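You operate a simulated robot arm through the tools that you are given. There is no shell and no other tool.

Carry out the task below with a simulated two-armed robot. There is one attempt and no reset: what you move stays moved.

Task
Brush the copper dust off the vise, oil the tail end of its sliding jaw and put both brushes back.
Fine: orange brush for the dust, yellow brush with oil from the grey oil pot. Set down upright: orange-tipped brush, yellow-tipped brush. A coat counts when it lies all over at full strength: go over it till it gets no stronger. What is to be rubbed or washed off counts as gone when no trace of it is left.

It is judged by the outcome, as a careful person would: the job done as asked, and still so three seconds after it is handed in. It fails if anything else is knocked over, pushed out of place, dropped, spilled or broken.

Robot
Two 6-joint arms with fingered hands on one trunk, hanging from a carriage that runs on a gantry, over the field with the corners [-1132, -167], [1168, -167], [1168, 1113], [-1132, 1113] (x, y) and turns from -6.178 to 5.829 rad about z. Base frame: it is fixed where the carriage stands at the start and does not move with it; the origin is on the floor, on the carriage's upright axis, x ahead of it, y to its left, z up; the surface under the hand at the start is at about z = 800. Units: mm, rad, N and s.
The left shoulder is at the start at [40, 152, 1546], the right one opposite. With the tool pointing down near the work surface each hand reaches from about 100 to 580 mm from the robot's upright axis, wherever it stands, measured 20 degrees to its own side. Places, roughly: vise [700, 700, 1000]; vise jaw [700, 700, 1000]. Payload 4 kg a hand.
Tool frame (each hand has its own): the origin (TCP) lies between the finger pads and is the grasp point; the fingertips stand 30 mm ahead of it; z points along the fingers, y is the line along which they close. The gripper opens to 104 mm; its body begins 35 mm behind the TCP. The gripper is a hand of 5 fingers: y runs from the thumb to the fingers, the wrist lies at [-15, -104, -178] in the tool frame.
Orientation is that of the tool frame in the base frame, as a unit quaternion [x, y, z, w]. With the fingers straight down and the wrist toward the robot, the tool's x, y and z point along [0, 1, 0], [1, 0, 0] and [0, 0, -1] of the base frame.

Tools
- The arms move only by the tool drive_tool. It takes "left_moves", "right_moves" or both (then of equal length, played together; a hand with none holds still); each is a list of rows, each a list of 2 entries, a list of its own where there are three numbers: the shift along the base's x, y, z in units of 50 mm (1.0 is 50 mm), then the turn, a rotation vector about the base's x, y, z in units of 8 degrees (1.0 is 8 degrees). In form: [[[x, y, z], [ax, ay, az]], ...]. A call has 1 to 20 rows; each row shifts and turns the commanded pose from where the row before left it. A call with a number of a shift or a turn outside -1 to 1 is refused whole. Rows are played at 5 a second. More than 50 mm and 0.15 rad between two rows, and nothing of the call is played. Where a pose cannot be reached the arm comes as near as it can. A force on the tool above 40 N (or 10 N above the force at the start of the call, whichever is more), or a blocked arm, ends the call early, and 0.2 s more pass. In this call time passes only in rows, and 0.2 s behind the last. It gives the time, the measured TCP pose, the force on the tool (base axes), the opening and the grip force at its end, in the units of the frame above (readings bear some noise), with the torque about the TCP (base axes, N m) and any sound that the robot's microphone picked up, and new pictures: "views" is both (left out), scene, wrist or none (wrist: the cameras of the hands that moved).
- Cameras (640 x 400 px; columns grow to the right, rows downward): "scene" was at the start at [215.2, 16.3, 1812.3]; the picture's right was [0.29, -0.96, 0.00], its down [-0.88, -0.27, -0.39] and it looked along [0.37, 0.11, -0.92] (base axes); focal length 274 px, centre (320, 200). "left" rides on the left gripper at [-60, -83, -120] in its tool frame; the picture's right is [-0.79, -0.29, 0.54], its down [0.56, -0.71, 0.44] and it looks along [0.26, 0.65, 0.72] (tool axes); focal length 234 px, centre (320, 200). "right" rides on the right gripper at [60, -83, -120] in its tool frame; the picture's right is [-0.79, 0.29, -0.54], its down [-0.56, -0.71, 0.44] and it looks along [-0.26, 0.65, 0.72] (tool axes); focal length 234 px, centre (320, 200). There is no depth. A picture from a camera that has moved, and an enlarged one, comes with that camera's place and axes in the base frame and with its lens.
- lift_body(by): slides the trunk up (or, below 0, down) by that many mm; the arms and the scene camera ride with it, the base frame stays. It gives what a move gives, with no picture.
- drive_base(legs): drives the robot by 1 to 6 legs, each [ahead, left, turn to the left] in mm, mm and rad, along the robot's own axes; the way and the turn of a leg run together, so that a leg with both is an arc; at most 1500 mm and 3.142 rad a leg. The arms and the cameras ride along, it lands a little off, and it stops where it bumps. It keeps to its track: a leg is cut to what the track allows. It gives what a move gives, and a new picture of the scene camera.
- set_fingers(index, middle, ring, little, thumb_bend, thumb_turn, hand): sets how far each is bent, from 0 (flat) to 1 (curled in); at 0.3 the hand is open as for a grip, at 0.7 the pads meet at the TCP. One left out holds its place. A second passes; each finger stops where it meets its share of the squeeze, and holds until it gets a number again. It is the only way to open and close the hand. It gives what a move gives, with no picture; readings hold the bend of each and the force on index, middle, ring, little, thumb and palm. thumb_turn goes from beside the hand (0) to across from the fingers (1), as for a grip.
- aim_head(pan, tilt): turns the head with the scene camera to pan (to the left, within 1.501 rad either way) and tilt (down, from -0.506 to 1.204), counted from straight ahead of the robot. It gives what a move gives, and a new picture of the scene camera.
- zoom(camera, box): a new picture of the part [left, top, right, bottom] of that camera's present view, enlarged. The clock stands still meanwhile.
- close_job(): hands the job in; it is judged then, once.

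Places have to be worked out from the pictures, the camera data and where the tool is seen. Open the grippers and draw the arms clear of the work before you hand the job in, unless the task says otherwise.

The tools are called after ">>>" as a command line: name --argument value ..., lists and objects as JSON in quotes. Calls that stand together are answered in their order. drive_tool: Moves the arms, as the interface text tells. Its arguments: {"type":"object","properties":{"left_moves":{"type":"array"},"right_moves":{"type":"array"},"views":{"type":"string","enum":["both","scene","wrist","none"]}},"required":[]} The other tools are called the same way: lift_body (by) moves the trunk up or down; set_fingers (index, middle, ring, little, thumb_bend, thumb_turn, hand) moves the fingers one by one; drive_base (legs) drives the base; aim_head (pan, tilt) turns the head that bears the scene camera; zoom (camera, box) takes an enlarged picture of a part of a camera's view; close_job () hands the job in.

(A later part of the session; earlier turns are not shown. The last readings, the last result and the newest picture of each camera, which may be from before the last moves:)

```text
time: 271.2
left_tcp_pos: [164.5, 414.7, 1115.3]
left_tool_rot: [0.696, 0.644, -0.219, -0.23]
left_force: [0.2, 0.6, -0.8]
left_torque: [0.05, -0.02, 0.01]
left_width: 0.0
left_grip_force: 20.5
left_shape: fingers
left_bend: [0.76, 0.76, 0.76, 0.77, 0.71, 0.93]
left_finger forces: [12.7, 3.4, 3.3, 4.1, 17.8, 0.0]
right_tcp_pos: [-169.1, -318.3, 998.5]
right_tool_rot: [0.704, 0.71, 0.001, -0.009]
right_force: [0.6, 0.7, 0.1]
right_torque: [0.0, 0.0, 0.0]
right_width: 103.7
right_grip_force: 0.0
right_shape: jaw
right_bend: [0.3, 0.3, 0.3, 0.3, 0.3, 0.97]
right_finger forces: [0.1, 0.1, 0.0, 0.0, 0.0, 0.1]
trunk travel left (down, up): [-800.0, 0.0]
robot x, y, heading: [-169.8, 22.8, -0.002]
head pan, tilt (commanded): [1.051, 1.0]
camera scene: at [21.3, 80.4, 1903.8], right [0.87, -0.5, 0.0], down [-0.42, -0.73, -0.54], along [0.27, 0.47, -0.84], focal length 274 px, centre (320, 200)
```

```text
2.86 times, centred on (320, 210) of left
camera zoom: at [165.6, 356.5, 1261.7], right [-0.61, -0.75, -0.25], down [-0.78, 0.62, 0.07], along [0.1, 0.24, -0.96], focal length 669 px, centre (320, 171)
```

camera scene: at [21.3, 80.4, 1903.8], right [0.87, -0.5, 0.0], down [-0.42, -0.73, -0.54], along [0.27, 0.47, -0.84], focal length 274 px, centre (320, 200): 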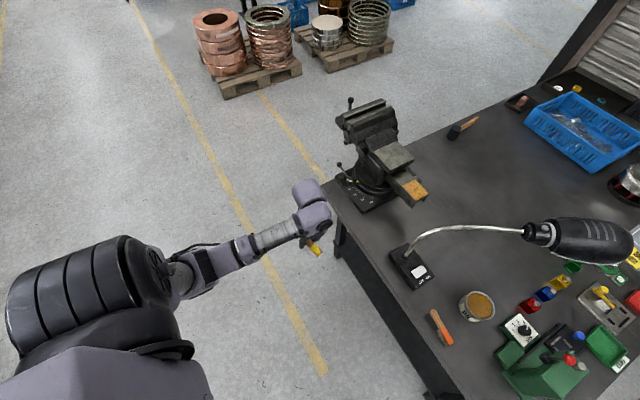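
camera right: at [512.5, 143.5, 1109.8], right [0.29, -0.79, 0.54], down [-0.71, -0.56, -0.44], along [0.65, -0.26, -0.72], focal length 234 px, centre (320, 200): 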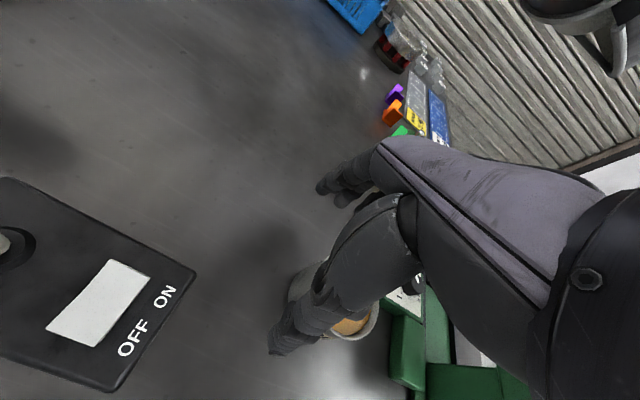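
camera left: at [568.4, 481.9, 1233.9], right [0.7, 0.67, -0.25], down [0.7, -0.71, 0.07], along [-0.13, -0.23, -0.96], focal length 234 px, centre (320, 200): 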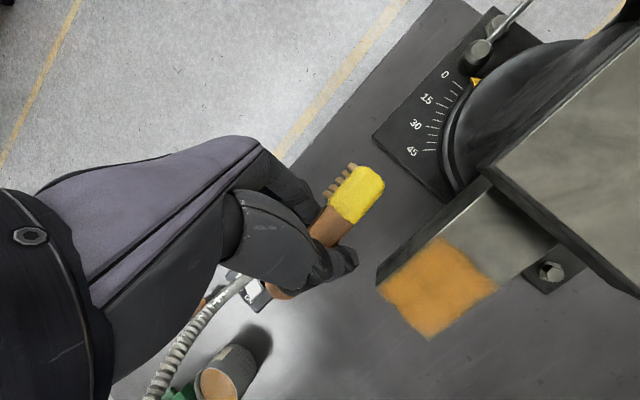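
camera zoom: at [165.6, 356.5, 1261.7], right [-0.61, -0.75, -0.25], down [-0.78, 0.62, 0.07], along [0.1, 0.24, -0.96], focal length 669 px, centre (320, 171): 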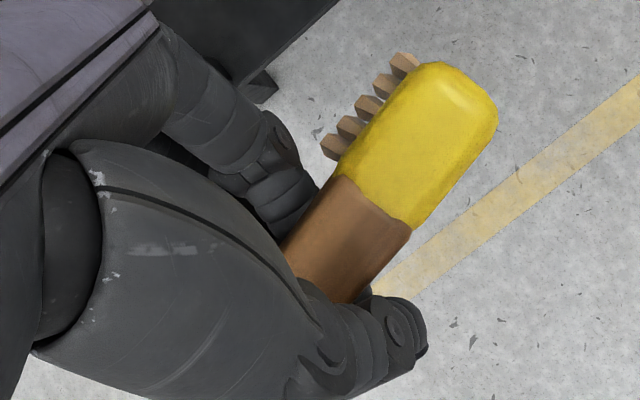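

By triangulation the brush leans about 12° with a yaw of 11°. I correct it to vertical and to its home yaw (about 6°) and re-measure.

>>> drive_tool --left_moves '[[[0, 0, 0], [-0.15, 0.74, -0.34]], [[0, 0, 0], [-0.15, 0.74, -0.34]]]' --views "none"

>>> zoom --camera "scene" --box '[280, 210, 340, 260]'

>>> zoom --camera "left" --box '[240, 140, 400, 280]'

```text
time: 271.8
left_tcp_pos: [164.9, 414.2, 1117.5]
left_tool_rot: [0.704, 0.579, -0.292, -0.291]
left_force: [-0.2, 0.0, -1.0]
left_torque: [0.07, 0.01, 0.01]
left_width: 0.2
left_grip_force: 20.6
left_shape: fingers
left_bend: [0.76, 0.76, 0.76, 0.77, 0.71, 0.93]
left_finger forces: [13.0, 3.6, 3.4, 4.1, 17.8, 0.1]
right_tcp_pos: [-168.9, -317.9, 996.8]
right_tool_rot: [0.704, 0.71, 0.001, -0.009]
right_force: [1.2, 0.6, -0.4]
right_torque: [-0.02, -0.03, 0.01]
right_width: 104.0
right_grip_force: 0.1
right_shape: jaw
right_bend: [0.3, 0.3, 0.3, 0.3, 0.3, 0.97]
right_finger forces: [0.0, 0.1, 0.0, 0.0, 0.0, 0.1]
trunk travel left (down, up): [-800.0, 0.0]
robot x, y, heading: [-172.1, 22.9, 0.003]
head pan, tilt (commanded): [1.051, 1.0]
```

```text
8.00 times, centred on (310, 235) of scene
camera zoom: at [21.4, 80.4, 1903.9], right [0.87, -0.5, 0.0], down [-0.42, -0.73, -0.54], along [0.27, 0.47, -0.84], focal length 2188 px, centre (400, -80)
```

zoom: 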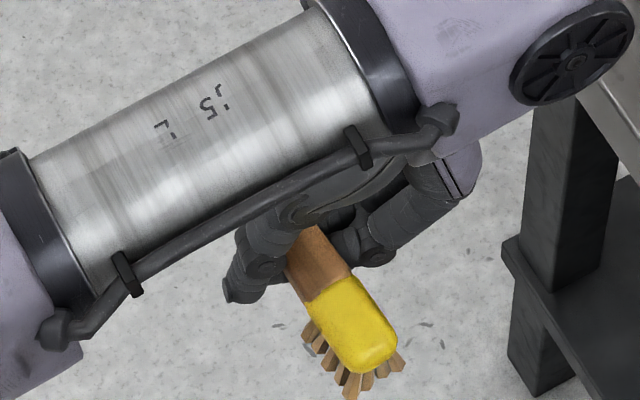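

```text
2.86 times, centred on (320, 210) of left
camera zoom: at [190.9, 360.7, 1261.7], right [-0.72, -0.69, -0.08], down [-0.69, 0.69, 0.2], along [-0.08, 0.2, -0.98], focal length 669 px, centre (320, 171)
```

zoom: 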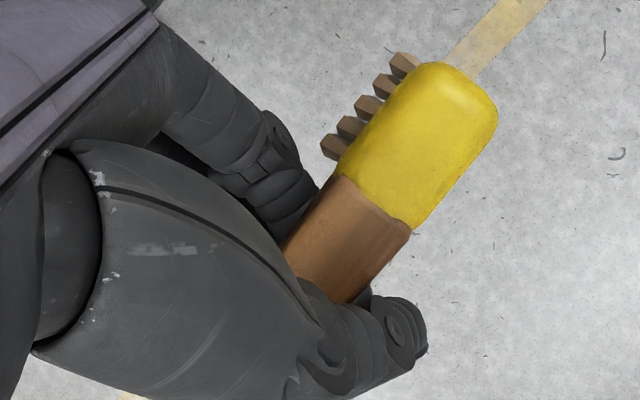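

The brush is upright and level: near bristle row at TCP + (−7, −40), tips 46 mm below. Its home needs TCP ≈ (473, 399). I lower the trunk, bring the hand nearer and drive in.

>>> lift_body --by -141

>>> drive_tool --left_moves '[[[0, -0.94, 0], [0, 0, 0]], [[0, -0.94, 0], [0, 0, 0]]]' --views "none"

>>> drive_base --legs '[[0, 79, 0], [290, 0, 0]]'

>>> zoom --camera "left" --box '[200, 80, 480, 320]'

```text
time: 273.5
left_tcp_pos: [164.1, 414.8, 976.1]
left_tool_rot: [0.704, 0.579, -0.292, -0.29]
left_force: [-0.1, -0.2, -0.3]
left_torque: [0.08, -0.03, 0.01]
left_width: 0.1
left_grip_force: 20.8
left_shape: fingers
left_bend: [0.76, 0.76, 0.76, 0.77, 0.71, 0.93]
left_finger forces: [13.0, 3.5, 3.3, 4.2, 17.8, 0.1]
right_tcp_pos: [-169.1, -318.1, 856.8]
right_tool_rot: [0.704, 0.71, 0.002, -0.008]
right_force: [0.5, -0.2, -0.5]
right_torque: [0.0, -0.01, 0.0]
right_width: 104.3
right_grip_force: 0.0
right_shape: jaw
right_bend: [0.3, 0.3, 0.3, 0.3, 0.3, 0.97]
right_finger forces: [0.0, 0.0, 0.1, 0.0, 0.0, 0.0]
trunk travel left (down, up): [-659.0, 141.0]
robot x, y, heading: [-170.2, 20.1, -0.003]
head pan, tilt (commanded): [1.051, 1.0]
```

```text
time: 274.1
left_tcp_pos: [166.2, 321.2, 974.9]
left_tool_rot: [0.704, 0.579, -0.291, -0.291]
left_force: [0.4, 0.1, -0.5]
left_torque: [0.05, -0.03, 0.01]
left_width: 0.0
left_grip_force: 20.4
left_shape: fingers
left_bend: [0.76, 0.76, 0.76, 0.77, 0.71, 0.93]
left_finger forces: [12.8, 3.4, 3.3, 4.0, 17.6, 0.0]
right_tcp_pos: [-170.1, -319.4, 857.3]
right_tool_rot: [0.704, 0.71, 0.0, -0.008]
right_force: [1.2, 0.4, -0.6]
right_torque: [-0.01, 0.0, 0.03]
right_width: 104.1
right_grip_force: 0.1
right_shape: jaw
right_bend: [0.3, 0.3, 0.3, 0.3, 0.3, 0.97]
right_finger forces: [0.0, 0.1, 0.0, 0.0, 0.0, 0.1]
trunk travel left (down, up): [-659.0, 141.0]
robot x, y, heading: [-172.0, 22.4, -0.006]
head pan, tilt (commanded): [1.051, 1.0]
```

```text
time: 276.7
left_tcp_pos: [450.4, 402.0, 974.3]
left_tool_rot: [0.703, 0.581, -0.292, -0.289]
left_force: [-0.4, -0.1, -0.2]
left_torque: [0.05, -0.01, 0.02]
left_width: 0.0
left_grip_force: 20.4
left_shape: fingers
left_bend: [0.76, 0.76, 0.76, 0.77, 0.71, 0.93]
left_finger forces: [12.9, 3.4, 3.2, 4.2, 17.7, 0.1]
right_tcp_pos: [116.6, -238.6, 857.6]
right_tool_rot: [0.702, 0.712, 0.001, -0.009]
right_force: [0.3, -0.4, -0.1]
right_torque: [0.01, 0.01, 0.03]
right_width: 103.9
right_grip_force: 0.0
right_shape: jaw
right_bend: [0.3, 0.3, 0.3, 0.3, 0.3, 0.97]
right_finger forces: [0.1, 0.1, 0.0, 0.0, 0.0, 0.1]
trunk travel left (down, up): [-659.0, 141.0]
robot x, y, heading: [108.7, 101.7, 0.004]
head pan, tilt (commanded): [1.051, 1.0]
camera scene: at [306.1, 160.3, 1762.9], right [0.87, -0.49, 0.0], down [-0.42, -0.73, -0.54], along [0.27, 0.47, -0.84], focal length 274 px, centre (320, 200)
```

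scene: 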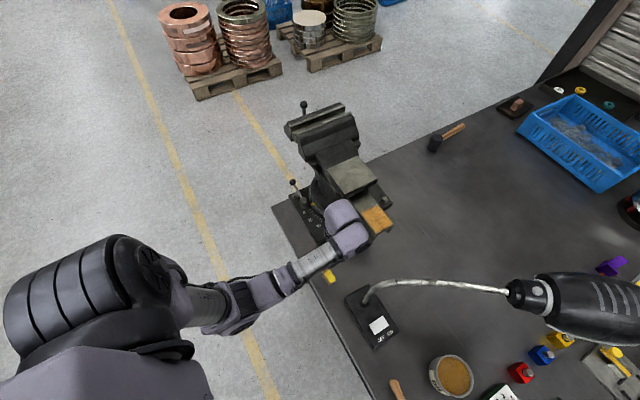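

```text
1.67 times, centred on (340, 200) of left
camera zoom: at [475.5, 348.3, 1120.6], right [-0.71, -0.69, -0.09], down [-0.7, 0.69, 0.2], along [-0.08, 0.2, -0.98], focal length 390 px, centre (287, 200)
```

zoom: 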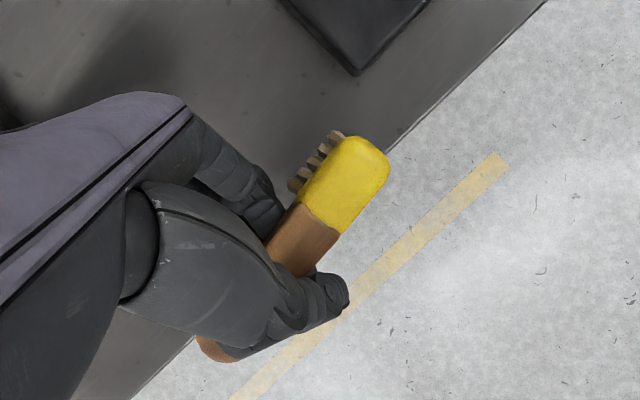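

I shift to the exact home position and lower to just above the bench.

>>> drive_tool --left_moves '[[[0.45, -0.07, 0], [0, 0, 0]], [[0, 0, -0.9], [0, 0, 0]], [[0, 0, -0.9], [0, 0, 0]], [[0, 0, -0.44], [0, 0, 0]]]' --views "none"

>>> aim_head --pan 0.9 --tilt 1.15

>>> zoom --camera "scene" --box '[270, 200, 370, 290]'

>>> zoom --camera "left" --box '[220, 100, 440, 300]'

```text
time: 277.7
left_tcp_pos: [471.4, 399.3, 863.5]
left_tool_rot: [0.703, 0.581, -0.291, -0.289]
left_force: [0.3, 0.7, -0.4]
left_torque: [-0.01, 0.01, 0.0]
left_width: 0.2
left_grip_force: 20.7
left_shape: fingers
left_bend: [0.76, 0.76, 0.76, 0.77, 0.71, 0.93]
left_finger forces: [12.7, 3.4, 3.2, 4.3, 17.5, 0.1]
right_tcp_pos: [116.2, -239.7, 855.7]
right_tool_rot: [0.703, 0.711, 0.002, -0.009]
right_force: [-0.1, 0.8, -1.0]
right_torque: [0.0, 0.01, 0.02]
right_width: 103.8
right_grip_force: 0.0
right_shape: jaw
right_bend: [0.3, 0.3, 0.3, 0.3, 0.3, 0.97]
right_finger forces: [0.0, 0.0, 0.1, 0.0, 0.0, 0.0]
trunk travel left (down, up): [-659.0, 141.0]
robot x, y, heading: [113.0, 100.8, 0.008]
head pan, tilt (commanded): [1.051, 1.0]
```

```text
time: 278.4
left_tcp_pos: [472.3, 398.2, 863.5]
left_tool_rot: [0.703, 0.58, -0.292, -0.29]
left_force: [0.5, -1.1, 0.0]
left_torque: [-0.01, -0.01, -0.02]
left_width: 0.1
left_grip_force: 19.9
left_shape: fingers
left_bend: [0.76, 0.76, 0.76, 0.77, 0.71, 0.93]
left_finger forces: [12.6, 3.4, 3.1, 4.1, 17.5, 0.1]
right_tcp_pos: [116.1, -238.5, 857.0]
right_tool_rot: [0.703, 0.711, 0.001, -0.009]
right_force: [0.2, 0.0, -0.3]
right_torque: [0.0, 0.01, -0.05]
right_width: 103.9
right_grip_force: 0.0
right_shape: jaw
right_bend: [0.3, 0.3, 0.3, 0.3, 0.3, 0.97]
right_finger forces: [0.0, 0.1, 0.0, 0.0, 0.0, 0.0]
trunk travel left (down, up): [-659.0, 141.0]
robot x, y, heading: [109.9, 101.1, 0.004]
head pan, tilt (commanded): [0.901, 1.15]
camera scene: at [308.4, 146.6, 1753.2], right [0.79, -0.62, 0.0], down [-0.56, -0.72, -0.41], along [0.25, 0.32, -0.91], focal length 274 px, centre (320, 200)
```

scene: 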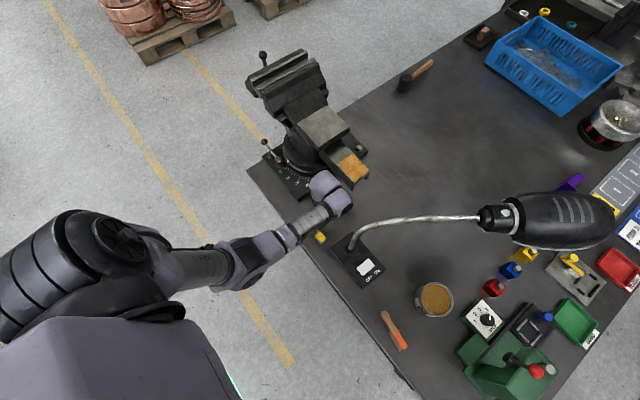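

```text
4.44 times, centred on (320, 245) of scene
camera zoom: at [308.4, 146.6, 1753.2], right [0.79, -0.62, 0.0], down [-0.56, -0.72, -0.41], along [0.25, 0.32, -0.91], focal length 1216 px, centre (320, 0)
```

zoom: 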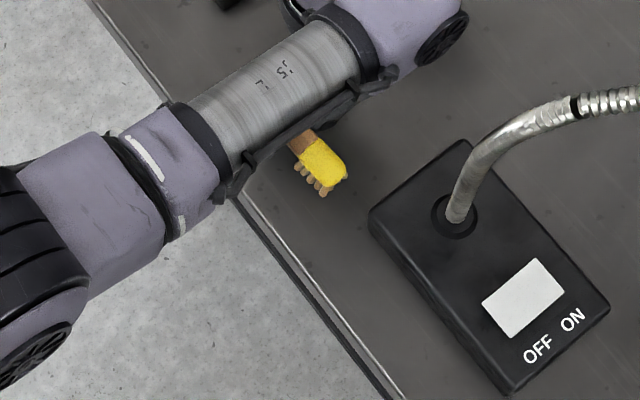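

```text
2.00 times, centred on (330, 200) of left
camera zoom: at [497.7, 344.3, 1008.9], right [-0.71, -0.69, -0.09], down [-0.7, 0.69, 0.2], along [-0.08, 0.2, -0.98], focal length 468 px, centre (300, 200)
```

zoom: 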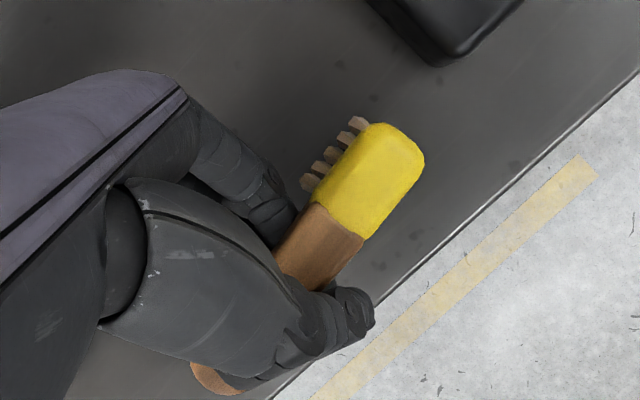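

The bristle row is within 1 mm of its original position. I lower in small steps to contact.

>>> drive_tool --left_moves '[[[0, 0, -0.16], [0, 0, 0]], [[0, 0, -0.1], [0, 0, 0]]]' --views "none"

>>> drive_tool --left_moves '[[[0, 0, -0.05], [0, 0, 0]]]' --views "none"

>>> drive_tool --left_moves '[[[0, 0, -0.05], [0, 0, 0]]]' --views "none"

```text
time: 279.0
left_tcp_pos: [471.1, 398.8, 848.9]
left_tool_rot: [0.704, 0.58, -0.291, -0.29]
left_force: [0.4, -0.3, -1.4]
left_torque: [0.01, -0.02, 0.0]
left_width: 0.0
left_grip_force: 20.1
left_shape: fingers
left_bend: [0.76, 0.76, 0.76, 0.77, 0.71, 0.93]
left_finger forces: [12.5, 3.4, 3.2, 4.2, 17.3, 0.0]
right_tcp_pos: [115.2, -239.0, 856.4]
right_tool_rot: [0.703, 0.711, 0.0, -0.009]
right_force: [0.4, 0.5, 1.3]
right_torque: [0.02, 0.02, 0.01]
right_width: 104.1
right_grip_force: 0.2
right_shape: jaw
right_bend: [0.3, 0.3, 0.3, 0.3, 0.3, 0.97]
right_finger forces: [0.0, 0.1, 0.0, 0.0, 0.0, 0.0]
trunk travel left (down, up): [-659.0, 141.0]
robot x, y, heading: [111.6, 96.3, 0.005]
head pan, tilt (commanded): [0.901, 1.15]
```

```text
time: 279.4
left_tcp_pos: [471.1, 398.4, 847.0]
left_tool_rot: [0.703, 0.581, -0.292, -0.289]
left_force: [0.0, 0.0, -0.4]
left_torque: [0.03, -0.03, -0.01]
left_width: 0.1
left_grip_force: 19.9
left_shape: fingers
left_bend: [0.76, 0.76, 0.76, 0.77, 0.71, 0.93]
left_finger forces: [12.6, 3.4, 3.2, 4.2, 17.3, 0.1]
right_tcp_pos: [115.2, -239.3, 855.8]
right_tool_rot: [0.703, 0.711, 0.001, -0.008]
right_force: [0.6, 0.2, -0.1]
right_torque: [0.0, 0.0, -0.02]
right_width: 104.1
right_grip_force: 0.1
right_shape: jaw
right_bend: [0.3, 0.3, 0.3, 0.3, 0.3, 0.97]
right_finger forces: [0.0, 0.1, 0.0, 0.1, 0.0, 0.1]
trunk travel left (down, up): [-659.0, 141.0]
robot x, y, heading: [115.0, 98.5, 0.002]
head pan, tilt (commanded): [0.901, 1.15]
```

```text
time: 279.8
left_tcp_pos: [472.5, 398.5, 845.5]
left_tool_rot: [0.703, 0.58, -0.292, -0.29]
left_force: [0.0, -0.5, -1.2]
left_torque: [0.04, 0.03, 0.01]
left_width: 0.0
left_grip_force: 20.2
left_shape: fingers
left_bend: [0.76, 0.76, 0.76, 0.77, 0.71, 0.93]
left_finger forces: [12.5, 3.4, 3.2, 4.2, 17.3, 0.0]
right_tcp_pos: [116.1, -239.0, 856.5]
right_tool_rot: [0.703, 0.712, 0.001, -0.01]
right_force: [-0.5, -0.2, -0.8]
right_torque: [-0.03, 0.01, 0.03]
right_width: 103.8
right_grip_force: 0.0
right_shape: jaw
right_bend: [0.3, 0.3, 0.3, 0.3, 0.3, 0.97]
right_finger forces: [0.0, 0.1, 0.0, 0.0, 0.0, 0.1]
trunk travel left (down, up): [-659.0, 141.0]
robot x, y, heading: [111.2, 97.3, 0.005]
head pan, tilt (commanded): [0.901, 1.15]
```

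>>> drive_tool --left_moves '[[[0, 0, -0.05], [0, 0, 0]]]' --views "none"

>>> drive_tool --left_moves '[[[0, 0, -0.05], [0, 0, 0]]]' --views "none"

>>> drive_tool --left_moves '[[[0, 0, -0.04], [0, 0, 0]]]' --views "none"

```text
time: 280.2
left_tcp_pos: [472.5, 398.8, 842.7]
left_tool_rot: [0.703, 0.58, -0.292, -0.289]
left_force: [0.1, 0.2, -1.2]
left_torque: [0.05, 0.0, 0.0]
left_width: 0.0
left_grip_force: 20.6
left_shape: fingers
left_bend: [0.76, 0.76, 0.76, 0.77, 0.71, 0.93]
left_finger forces: [12.2, 3.5, 3.2, 4.4, 17.6, 0.0]
right_tcp_pos: [116.4, -238.9, 856.4]
right_tool_rot: [0.703, 0.711, 0.001, -0.008]
right_force: [-0.3, 0.3, -0.1]
right_torque: [0.0, 0.0, -0.03]
right_width: 103.9
right_grip_force: 0.0
right_shape: jaw
right_bend: [0.3, 0.3, 0.3, 0.3, 0.3, 0.97]
right_finger forces: [0.1, 0.1, 0.1, 0.0, 0.0, 0.0]
trunk travel left (down, up): [-659.0, 141.0]
robot x, y, heading: [113.4, 97.8, 0.001]
head pan, tilt (commanded): [0.901, 1.15]
```

```text
time: 280.6
left_tcp_pos: [472.6, 399.8, 841.0]
left_tool_rot: [0.703, 0.58, -0.292, -0.29]
left_force: [0.7, 1.2, 2.2]
left_torque: [-0.18, 0.06, 0.0]
left_width: 0.1
left_grip_force: 20.5
left_shape: fingers
left_bend: [0.76, 0.76, 0.76, 0.77, 0.71, 0.93]
left_finger forces: [9.6, 3.4, 4.4, 4.7, 19.0, 0.0]
right_tcp_pos: [117.4, -237.9, 856.7]
right_tool_rot: [0.703, 0.711, 0.001, -0.008]
right_force: [0.0, 0.5, 0.6]
right_torque: [0.01, 0.0, 0.01]
right_width: 103.9
right_grip_force: 0.0
right_shape: jaw
right_bend: [0.3, 0.3, 0.3, 0.3, 0.3, 0.97]
right_finger forces: [0.1, 0.0, 0.0, 0.0, 0.0, 0.1]
trunk travel left (down, up): [-659.0, 141.0]
robot x, y, heading: [109.8, 102.7, 0.005]
head pan, tilt (commanded): [0.901, 1.15]
```

```text
time: 281.0
left_tcp_pos: [473.2, 399.1, 838.1]
left_tool_rot: [0.703, 0.581, -0.292, -0.289]
left_force: [-0.7, 2.2, 5.3]
left_torque: [-0.3, 0.08, -0.04]
left_width: 0.0
left_grip_force: 20.6
left_shape: fingers
left_bend: [0.76, 0.76, 0.76, 0.77, 0.71, 0.93]
left_finger forces: [8.1, 3.4, 4.8, 5.5, 19.7, 0.0]
right_tcp_pos: [116.9, -237.2, 856.3]
right_tool_rot: [0.703, 0.711, 0.001, -0.009]
right_force: [0.0, 1.3, 0.4]
right_torque: [0.0, -0.01, -0.02]
right_width: 103.7
right_grip_force: 0.1
right_shape: jaw
right_bend: [0.3, 0.3, 0.3, 0.3, 0.3, 0.97]
right_finger forces: [0.0, 0.0, 0.1, 0.0, 0.1, 0.0]
trunk travel left (down, up): [-659.0, 141.0]
robot x, y, heading: [114.8, 96.9, 0.005]
head pan, tilt (commanded): [0.901, 1.15]
```

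Seated on the bench (about 5 N). I ease up 1.5 mm and open the grip in stages.

>>> drive_tool --left_moves '[[[0, 0, 0.03], [0, 0, 0]]]' --views "none"

>>> set_fingers --hand "left" --index 0.72 --middle 0.72 --ring 0.72 --little 0.72 --thumb_bend 0.66

>>> zoom --camera "left" --box '[220, 100, 440, 300]'

>>> zoom --camera "scene" --box '[290, 215, 350, 265]'

```text
time: 281.4
left_tcp_pos: [471.5, 400.3, 840.2]
left_tool_rot: [0.703, 0.58, -0.292, -0.29]
left_force: [0.4, 0.8, 2.3]
left_torque: [-0.19, 0.02, 0.01]
left_width: 0.0
left_grip_force: 20.6
left_shape: fingers
left_bend: [0.76, 0.76, 0.76, 0.77, 0.71, 0.93]
left_finger forces: [10.1, 3.6, 4.0, 4.6, 18.4, 0.1]
right_tcp_pos: [116.6, -238.1, 855.7]
right_tool_rot: [0.703, 0.711, 0.002, -0.009]
right_force: [-0.3, -0.9, 0.6]
right_torque: [0.01, 0.01, -0.01]
right_width: 104.0
right_grip_force: 0.1
right_shape: jaw
right_bend: [0.3, 0.3, 0.3, 0.3, 0.3, 0.97]
right_finger forces: [0.0, 0.0, 0.1, 0.1, 0.0, 0.1]
trunk travel left (down, up): [-659.0, 141.0]
robot x, y, heading: [112.8, 104.1, 0.005]
head pan, tilt (commanded): [0.901, 1.15]
```

```text
time: 282.4
left_tcp_pos: [472.6, 399.5, 839.8]
left_tool_rot: [0.703, 0.581, -0.292, -0.288]
left_force: [-0.3, -0.4, -1.3]
left_torque: [0.05, 0.0, 0.02]
left_width: 6.1
left_grip_force: 2.2
left_shape: fingers
left_bend: [0.72, 0.72, 0.72, 0.72, 0.65, 0.97]
left_finger forces: [2.5, 0.0, 0.5, 0.6, 2.1, 0.1]
right_tcp_pos: [116.3, -239.9, 857.6]
right_tool_rot: [0.702, 0.712, 0.001, -0.008]
right_force: [0.2, -0.8, 0.5]
right_torque: [0.02, 0.0, -0.05]
right_width: 104.2
right_grip_force: 0.1
right_shape: jaw
right_bend: [0.3, 0.3, 0.3, 0.3, 0.3, 0.97]
right_finger forces: [0.0, 0.1, 0.0, 0.0, 0.1, 0.1]
trunk travel left (down, up): [-659.0, 141.0]
robot x, y, heading: [114.3, 101.7, 0.003]
head pan, tilt (commanded): [0.901, 1.15]
```

```text
2.00 times, centred on (330, 200) of left
camera zoom: at [497.8, 344.8, 985.0], right [-0.71, -0.69, -0.09], down [-0.7, 0.69, 0.2], along [-0.08, 0.2, -0.98], focal length 468 px, centre (300, 200)
```

zoom: 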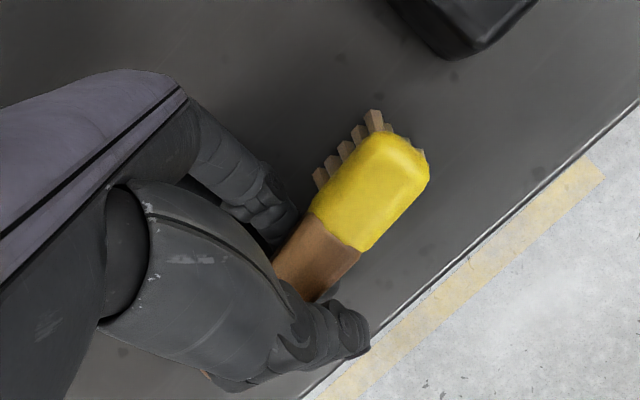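

```text
8.00 times, centred on (320, 240) of scene
camera zoom: at [308.4, 146.5, 1753.1], right [0.79, -0.62, 0.0], down [-0.56, -0.72, -0.41], along [0.25, 0.32, -0.91], focal length 2188 px, centre (320, -120)
```

zoom: 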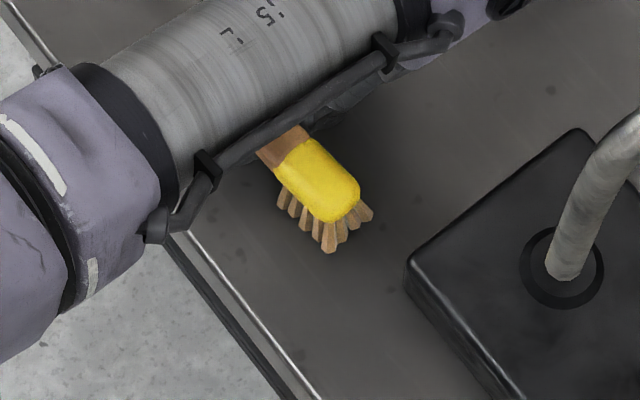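

>>> set_fingers --hand "left" --index 0.66 --middle 0.66 --ring 0.66 --little 0.66 --thumb_bend 0.58

>>> zoom --camera "left" --box '[220, 100, 440, 300]'

>>> zoom --camera "scene" --box '[290, 215, 350, 265]'

```text
time: 283.4
left_tcp_pos: [472.2, 399.2, 839.6]
left_tool_rot: [0.703, 0.58, -0.291, -0.29]
left_force: [-0.7, 1.4, -0.4]
left_torque: [0.02, 0.01, 0.0]
left_width: 22.3
left_grip_force: 0.9
left_shape: fingers
left_bend: [0.66, 0.66, 0.66, 0.66, 0.57, 0.97]
left_finger forces: [0.3, 0.0, 0.0, 0.0, 0.1, 0.0]
right_tcp_pos: [116.8, -239.2, 855.8]
right_tool_rot: [0.703, 0.711, 0.001, -0.009]
right_force: [-0.4, 0.8, 0.1]
right_torque: [0.05, 0.01, 0.01]
right_width: 103.9
right_grip_force: 0.2
right_shape: jaw
right_bend: [0.3, 0.3, 0.3, 0.3, 0.3, 0.97]
right_finger forces: [0.1, 0.1, 0.1, 0.0, 0.0, 0.0]
trunk travel left (down, up): [-659.0, 141.0]
robot x, y, heading: [110.1, 98.0, 0.004]
head pan, tilt (commanded): [0.901, 1.15]
```

```text
2.00 times, centred on (330, 200) of left
camera zoom: at [497.9, 344.9, 985.0], right [-0.71, -0.69, -0.09], down [-0.7, 0.69, 0.2], along [-0.08, 0.2, -0.98], focal length 468 px, centre (300, 200)
```

zoom: 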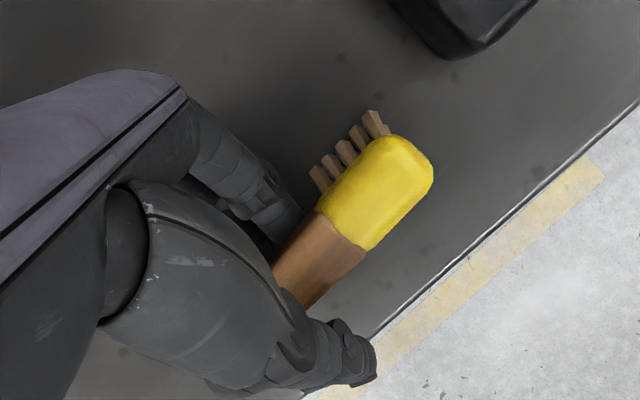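

```text
8.00 times, centred on (320, 240) of scene
camera zoom: at [308.4, 146.5, 1753.1], right [0.79, -0.62, 0.0], down [-0.56, -0.72, -0.41], along [0.25, 0.32, -0.91], focal length 2188 px, centre (320, -120)
```

zoom: 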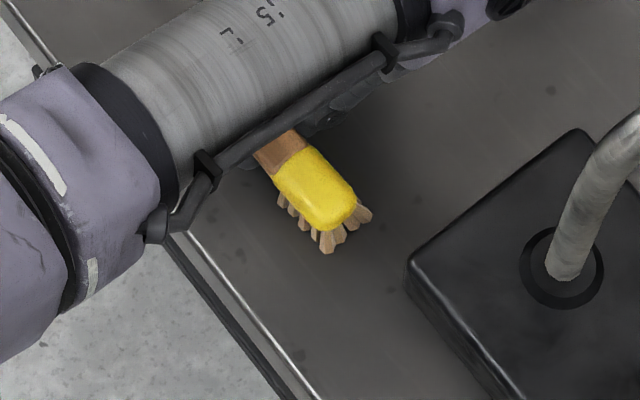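

The brush stands with only 0.3 N of contact left. I withdraw the hand 6 mm along its finger axis, then open further.

>>> drive_tool --left_moves '[[[0.09, -0.01, 0.08], [0, 0, 0]]]' --views "none"

>>> set_fingers --hand "left" --index 0.6 --middle 0.6 --ring 0.6 --little 0.6 --thumb_bend 0.5

>>> zoom --camera "left" --box '[220, 100, 440, 300]'

>>> zoom --camera "scene" --box '[290, 215, 350, 265]'

```text
time: 283.8
left_tcp_pos: [477.0, 397.7, 843.3]
left_tool_rot: [0.703, 0.58, -0.292, -0.29]
left_force: [0.1, -0.3, -0.5]
left_torque: [-0.01, -0.02, -0.01]
left_width: 22.3
left_grip_force: 0.2
left_shape: fingers
left_bend: [0.66, 0.66, 0.66, 0.66, 0.57, 0.97]
left_finger forces: [0.3, 0.0, 0.0, 0.0, 0.0, 0.0]
right_tcp_pos: [117.0, -240.5, 857.1]
right_tool_rot: [0.703, 0.711, 0.0, -0.008]
right_force: [0.3, -0.4, -0.4]
right_torque: [0.01, -0.01, -0.01]
right_width: 103.7
right_grip_force: 0.0
right_shape: jaw
right_bend: [0.3, 0.3, 0.3, 0.3, 0.3, 0.97]
right_finger forces: [0.1, 0.0, 0.0, 0.0, 0.1, 0.0]
trunk travel left (down, up): [-659.0, 141.0]
robot x, y, heading: [110.7, 102.0, 0.001]
head pan, tilt (commanded): [0.901, 1.15]
```

```text
time: 284.8
left_tcp_pos: [477.1, 398.8, 844.2]
left_tool_rot: [0.703, 0.58, -0.292, -0.289]
left_force: [-0.1, -1.2, -0.9]
left_torque: [0.02, 0.0, 0.01]
left_width: 39.1
left_grip_force: 0.2
left_shape: fingers
left_bend: [0.6, 0.6, 0.6, 0.6, 0.5, 0.97]
left_finger forces: [0.4, 0.1, 0.0, 0.0, 0.1, 0.1]
right_tcp_pos: [116.3, -239.5, 855.6]
right_tool_rot: [0.703, 0.711, 0.002, -0.009]
right_force: [0.1, 0.2, -0.9]
right_torque: [-0.01, 0.0, 0.02]
right_width: 103.8
right_grip_force: 0.0
right_shape: jaw
right_bend: [0.3, 0.3, 0.3, 0.3, 0.3, 0.97]
right_finger forces: [0.0, 0.1, 0.0, 0.0, 0.0, 0.1]
trunk travel left (down, up): [-659.0, 141.0]
robot x, y, heading: [113.1, 97.6, 0.004]
head pan, tilt (commanded): [0.901, 1.15]
```

```text
2.00 times, centred on (330, 200) of left
camera zoom: at [502.5, 344.4, 989.5], right [-0.71, -0.69, -0.09], down [-0.7, 0.69, 0.2], along [-0.08, 0.2, -0.98], focal length 468 px, centre (300, 200)
```

zoom: 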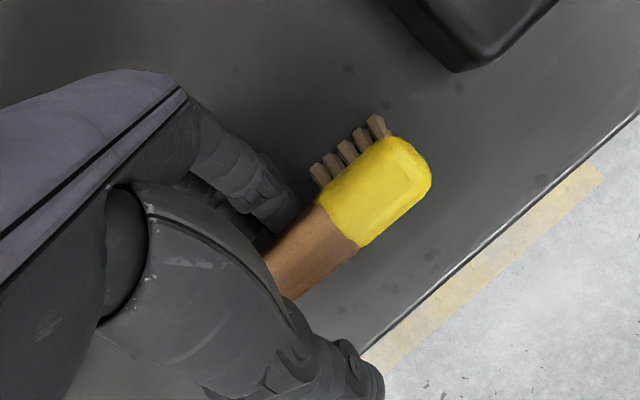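

```text
8.00 times, centred on (320, 240) of scene
camera zoom: at [308.4, 146.5, 1753.1], right [0.79, -0.62, 0.0], down [-0.56, -0.72, -0.41], along [0.25, 0.32, -0.91], focal length 2188 px, centre (320, -120)
```

zoom: 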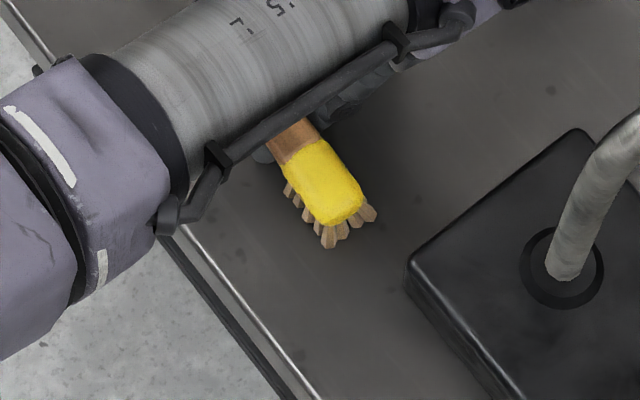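

>>> drive_tool --left_moves '[[[0.12, -0.01, 0.1], [0, 0, 0]]]' --views "none"

>>> zoom --camera "left" --box '[220, 100, 440, 300]'

>>> zoom --camera "scene" --box '[290, 215, 350, 265]'

```text
time: 285.2
left_tcp_pos: [482.5, 398.5, 848.9]
left_tool_rot: [0.703, 0.581, -0.292, -0.289]
left_force: [0.3, 0.7, -0.4]
left_torque: [0.0, 0.01, 0.02]
left_width: 39.5
left_grip_force: 0.2
left_shape: fingers
left_bend: [0.6, 0.6, 0.6, 0.6, 0.5, 0.97]
left_finger forces: [0.3, 0.0, 0.1, 0.0, 0.1, 0.1]
right_tcp_pos: [116.3, -238.9, 855.5]
right_tool_rot: [0.703, 0.711, 0.001, -0.008]
right_force: [0.0, -0.6, 0.6]
right_torque: [0.01, -0.03, 0.0]
right_width: 104.0
right_grip_force: 0.0
right_shape: jaw
right_bend: [0.3, 0.3, 0.3, 0.3, 0.3, 0.97]
right_finger forces: [0.0, 0.0, 0.0, 0.1, 0.0, 0.0]
trunk travel left (down, up): [-659.0, 141.0]
robot x, y, heading: [110.8, 95.5, 0.002]
head pan, tilt (commanded): [0.901, 1.15]
```

```text
2.00 times, centred on (330, 200) of left
camera zoom: at [509.1, 344.0, 994.7], right [-0.71, -0.69, -0.09], down [-0.7, 0.69, 0.2], along [-0.08, 0.2, -0.98], focal length 468 px, centre (300, 200)
```

zoom: 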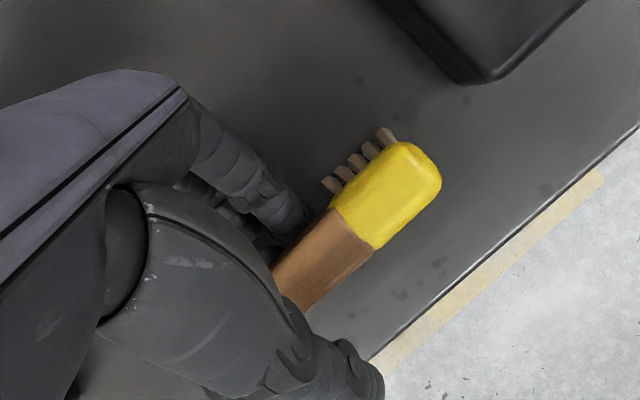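

```text
8.00 times, centred on (320, 240) of scene
camera zoom: at [308.5, 146.5, 1753.1], right [0.79, -0.62, 0.0], down [-0.56, -0.72, -0.41], along [0.25, 0.32, -0.91], focal length 2188 px, centre (320, -120)
```

zoom: 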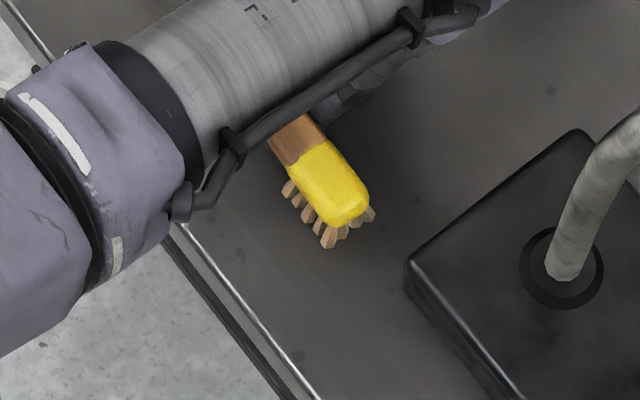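

The index still touches under the handle. I open the fingers further so they drop clear, without moving the hand.

>>> set_fingers --hand "left" --index 0.5 --middle 0.52 --ring 0.52 --little 0.52 --thumb_bend 0.42

>>> zoom --camera "left" --box '[220, 100, 440, 300]'

>>> zoom --camera "scene" --box '[290, 215, 350, 265]'

```text
time: 286.2
left_tcp_pos: [482.9, 398.0, 850.1]
left_tool_rot: [0.703, 0.581, -0.292, -0.289]
left_force: [0.8, 0.1, 0.9]
left_torque: [0.01, 0.0, 0.0]
left_width: 61.4
left_grip_force: 0.5
left_shape: fingers
left_bend: [0.51, 0.52, 0.52, 0.52, 0.42, 0.97]
left_finger forces: [0.8, 0.0, 0.0, 0.1, 0.0, 0.0]
right_tcp_pos: [116.1, -238.3, 856.5]
right_tool_rot: [0.702, 0.712, 0.002, -0.009]
right_force: [-0.4, 0.6, 0.1]
right_torque: [-0.01, -0.03, 0.02]
right_width: 104.0
right_grip_force: 0.1
right_shape: jaw
right_bend: [0.3, 0.3, 0.3, 0.3, 0.3, 0.97]
right_finger forces: [0.0, 0.0, 0.0, 0.0, 0.0, 0.0]
trunk travel left (down, up): [-659.0, 141.0]
robot x, y, heading: [113.4, 98.7, 0.003]
head pan, tilt (commanded): [0.901, 1.15]
```

```text
2.00 times, centred on (330, 200) of left
camera zoom: at [508.9, 344.1, 994.7], right [-0.71, -0.69, -0.09], down [-0.7, 0.69, 0.2], along [-0.08, 0.2, -0.98], focal length 468 px, centre (300, 200)
```

zoom: 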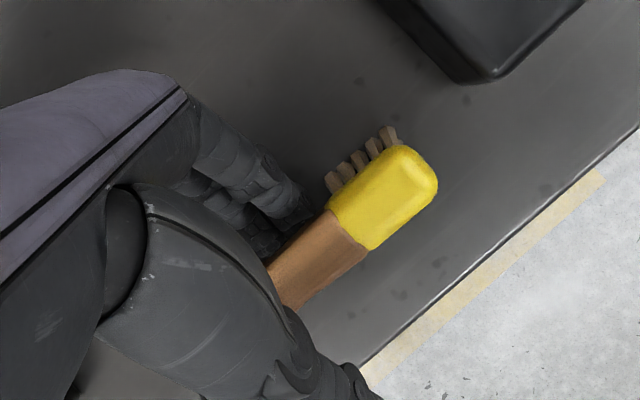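

```text
8.00 times, centred on (320, 240) of scene
camera zoom: at [308.4, 146.6, 1753.1], right [0.79, -0.62, 0.0], down [-0.56, -0.72, -0.41], along [0.25, 0.32, -0.91], focal length 2188 px, centre (320, -120)
```

zoom: 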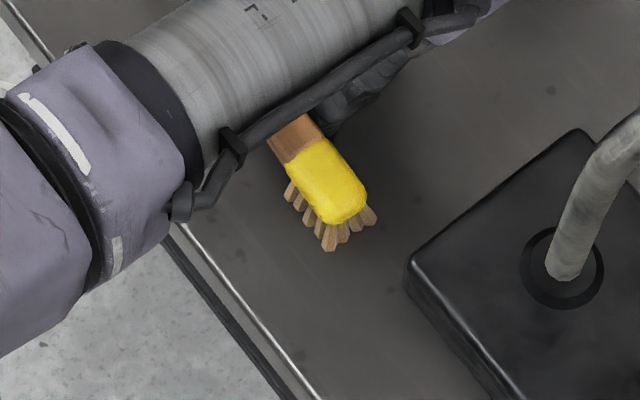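

The brush now stands upright at its home (centre about (475, 353)). I withdraw the hand up and toward +x in small steps, checking the brush.

>>> drive_tool --left_moves '[[[0.14, 0, 0.06], [0, 0, 0]], [[0.14, 0, 0.12], [0, 0, 0]]]' --views "none"

>>> zoom --camera "left" --box '[220, 100, 440, 300]'

>>> zoom --camera "scene" --box '[290, 215, 350, 265]'

```text
time: 286.8
left_tcp_pos: [497.7, 398.7, 856.5]
left_tool_rot: [0.703, 0.58, -0.292, -0.289]
left_force: [0.2, -0.5, -0.9]
left_torque: [-0.01, -0.01, -0.01]
left_width: 62.0
left_grip_force: 0.1
left_shape: fingers
left_bend: [0.5, 0.52, 0.52, 0.52, 0.42, 0.97]
left_finger forces: [0.0, 0.1, 0.0, 0.1, 0.0, 0.1]
right_tcp_pos: [116.7, -238.7, 857.2]
right_tool_rot: [0.703, 0.711, 0.001, -0.009]
right_force: [-0.5, -0.1, 0.1]
right_torque: [0.01, 0.0, -0.01]
right_width: 104.0
right_grip_force: 0.0
right_shape: jaw
right_bend: [0.3, 0.3, 0.3, 0.3, 0.3, 0.97]
right_finger forces: [0.0, 0.0, 0.0, 0.1, 0.0, 0.0]
trunk travel left (down, up): [-659.0, 141.0]
robot x, y, heading: [111.5, 100.2, -0.001]
head pan, tilt (commanded): [0.901, 1.15]
```

```text
2.00 times, centred on (330, 200) of left
camera zoom: at [523.6, 344.5, 1003.4], right [-0.71, -0.69, -0.09], down [-0.7, 0.69, 0.2], along [-0.08, 0.2, -0.98], focal length 468 px, centre (300, 200)
```

zoom: 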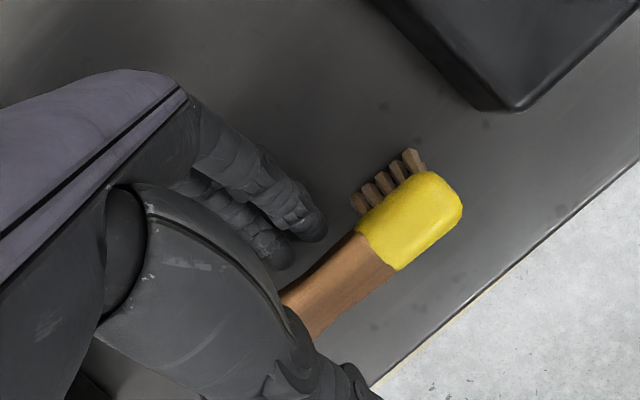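

```text
8.00 times, centred on (320, 240) of scene
camera zoom: at [308.5, 146.6, 1753.2], right [0.79, -0.62, 0.0], down [-0.56, -0.72, -0.41], along [0.25, 0.32, -0.91], focal length 2188 px, centre (320, -120)
```

zoom: 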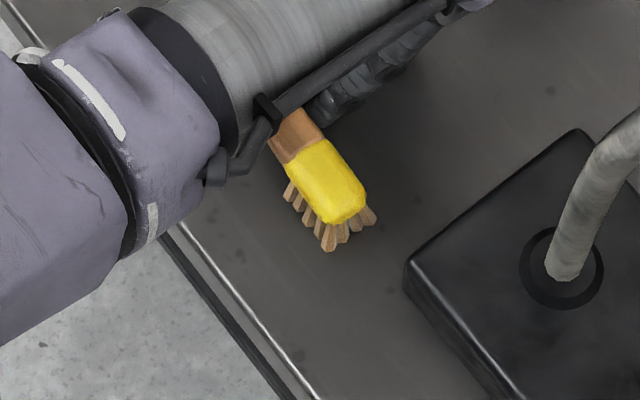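

Clear so far. I continue withdrawing.

>>> drive_tool --left_moves '[[[0.12, -0.01, 0.16], [0, 0, 0]], [[0.12, -0.01, 0.16], [0, 0, 0]]]' --views "none"

>>> zoom --camera "left" --box '[220, 100, 440, 300]'

>>> drive_tool --left_moves '[[[0.1, 0, 0.2], [0, 0, 0]], [[0.1, 0, 0.2], [0, 0, 0]]]' --views "none"

>>> zoom --camera "left" --box '[220, 100, 440, 300]'

>>> zoom --camera "scene" --box '[290, 215, 350, 265]'

```text
time: 287.4
left_tcp_pos: [508.7, 398.6, 872.6]
left_tool_rot: [0.703, 0.581, -0.292, -0.289]
left_force: [0.4, -0.4, 0.5]
left_torque: [-0.01, 0.0, -0.01]
left_width: 62.1
left_grip_force: 0.0
left_shape: fingers
left_bend: [0.5, 0.52, 0.52, 0.52, 0.42, 0.97]
left_finger forces: [0.1, 0.0, 0.0, 0.1, 0.0, 0.0]
right_tcp_pos: [116.5, -238.4, 856.4]
right_tool_rot: [0.703, 0.712, 0.001, -0.009]
right_force: [-0.1, -0.1, 0.3]
right_torque: [-0.02, 0.01, 0.01]
right_width: 104.1
right_grip_force: 0.1
right_shape: jaw
right_bend: [0.3, 0.3, 0.3, 0.3, 0.3, 0.97]
right_finger forces: [0.0, 0.0, 0.1, 0.0, 0.1, 0.1]
trunk travel left (down, up): [-659.0, 141.0]
robot x, y, heading: [111.6, 99.3, -0.001]
head pan, tilt (commanded): [0.901, 1.15]
```

```text
2.00 times, centred on (330, 200) of left
camera zoom: at [534.6, 343.4, 1018.6], right [-0.71, -0.69, -0.09], down [-0.7, 0.69, 0.2], along [-0.08, 0.2, -0.98], focal length 468 px, centre (300, 200)
```

zoom: 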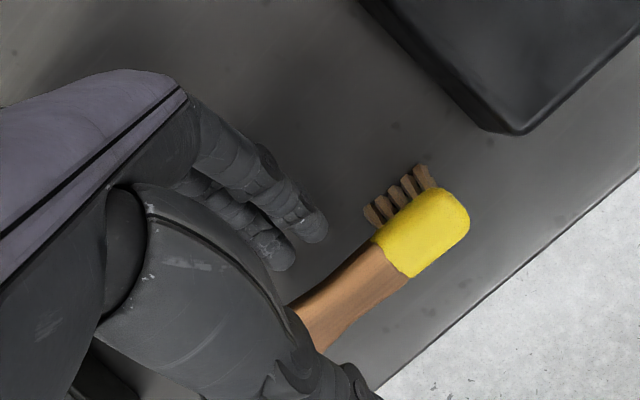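

```text
time: 288.0
left_tcp_pos: [518.3, 398.6, 893.5]
left_tool_rot: [0.703, 0.581, -0.291, -0.289]
left_force: [1.2, 0.8, 0.1]
left_torque: [-0.02, -0.05, 0.04]
left_width: 61.9
left_grip_force: 0.0
left_shape: fingers
left_bend: [0.5, 0.52, 0.52, 0.52, 0.42, 0.97]
left_finger forces: [0.1, 0.0, 0.0, 0.1, 0.0, 0.0]
right_tcp_pos: [117.1, -238.5, 856.1]
right_tool_rot: [0.703, 0.711, 0.0, -0.009]
right_force: [-0.7, 0.0, 0.7]
right_torque: [0.03, -0.03, -0.01]
right_width: 104.2
right_grip_force: 0.1
right_shape: jaw
right_bend: [0.3, 0.3, 0.3, 0.3, 0.3, 0.97]
right_finger forces: [0.0, 0.0, 0.0, 0.1, 0.0, 0.0]
trunk travel left (down, up): [-659.0, 141.0]
robot x, y, heading: [112.6, 104.2, 0.011]
head pan, tilt (commanded): [0.901, 1.15]
```

```text
2.00 times, centred on (330, 200) of left
camera zoom: at [544.0, 343.8, 1038.7], right [-0.71, -0.69, -0.09], down [-0.7, 0.69, 0.2], along [-0.08, 0.2, -0.98], focal length 468 px, centre (300, 200)
```

zoom: 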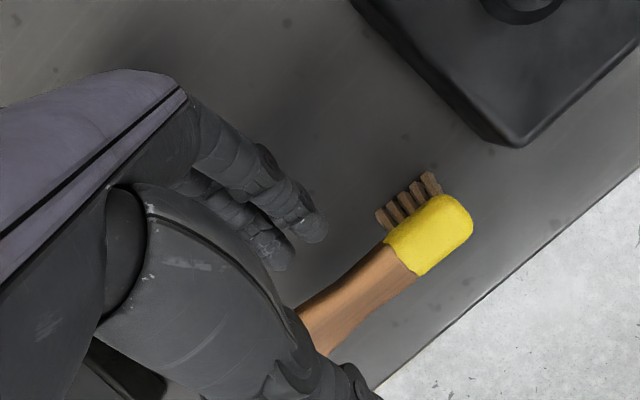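

```text
8.00 times, centred on (320, 240) of scene
camera zoom: at [308.4, 146.5, 1753.1], right [0.79, -0.62, 0.0], down [-0.56, -0.72, -0.41], along [0.25, 0.32, -0.91], focal length 2188 px, centre (320, -120)
```

zoom: 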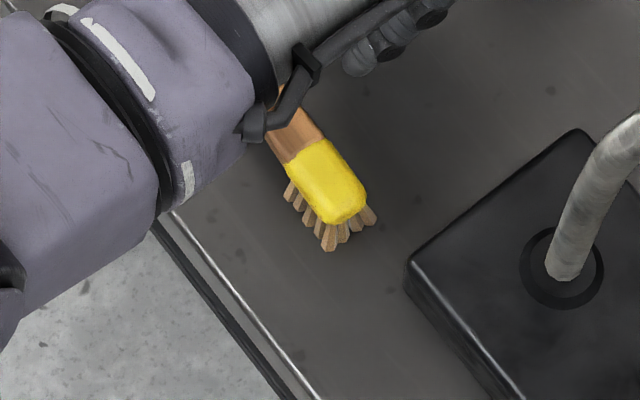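

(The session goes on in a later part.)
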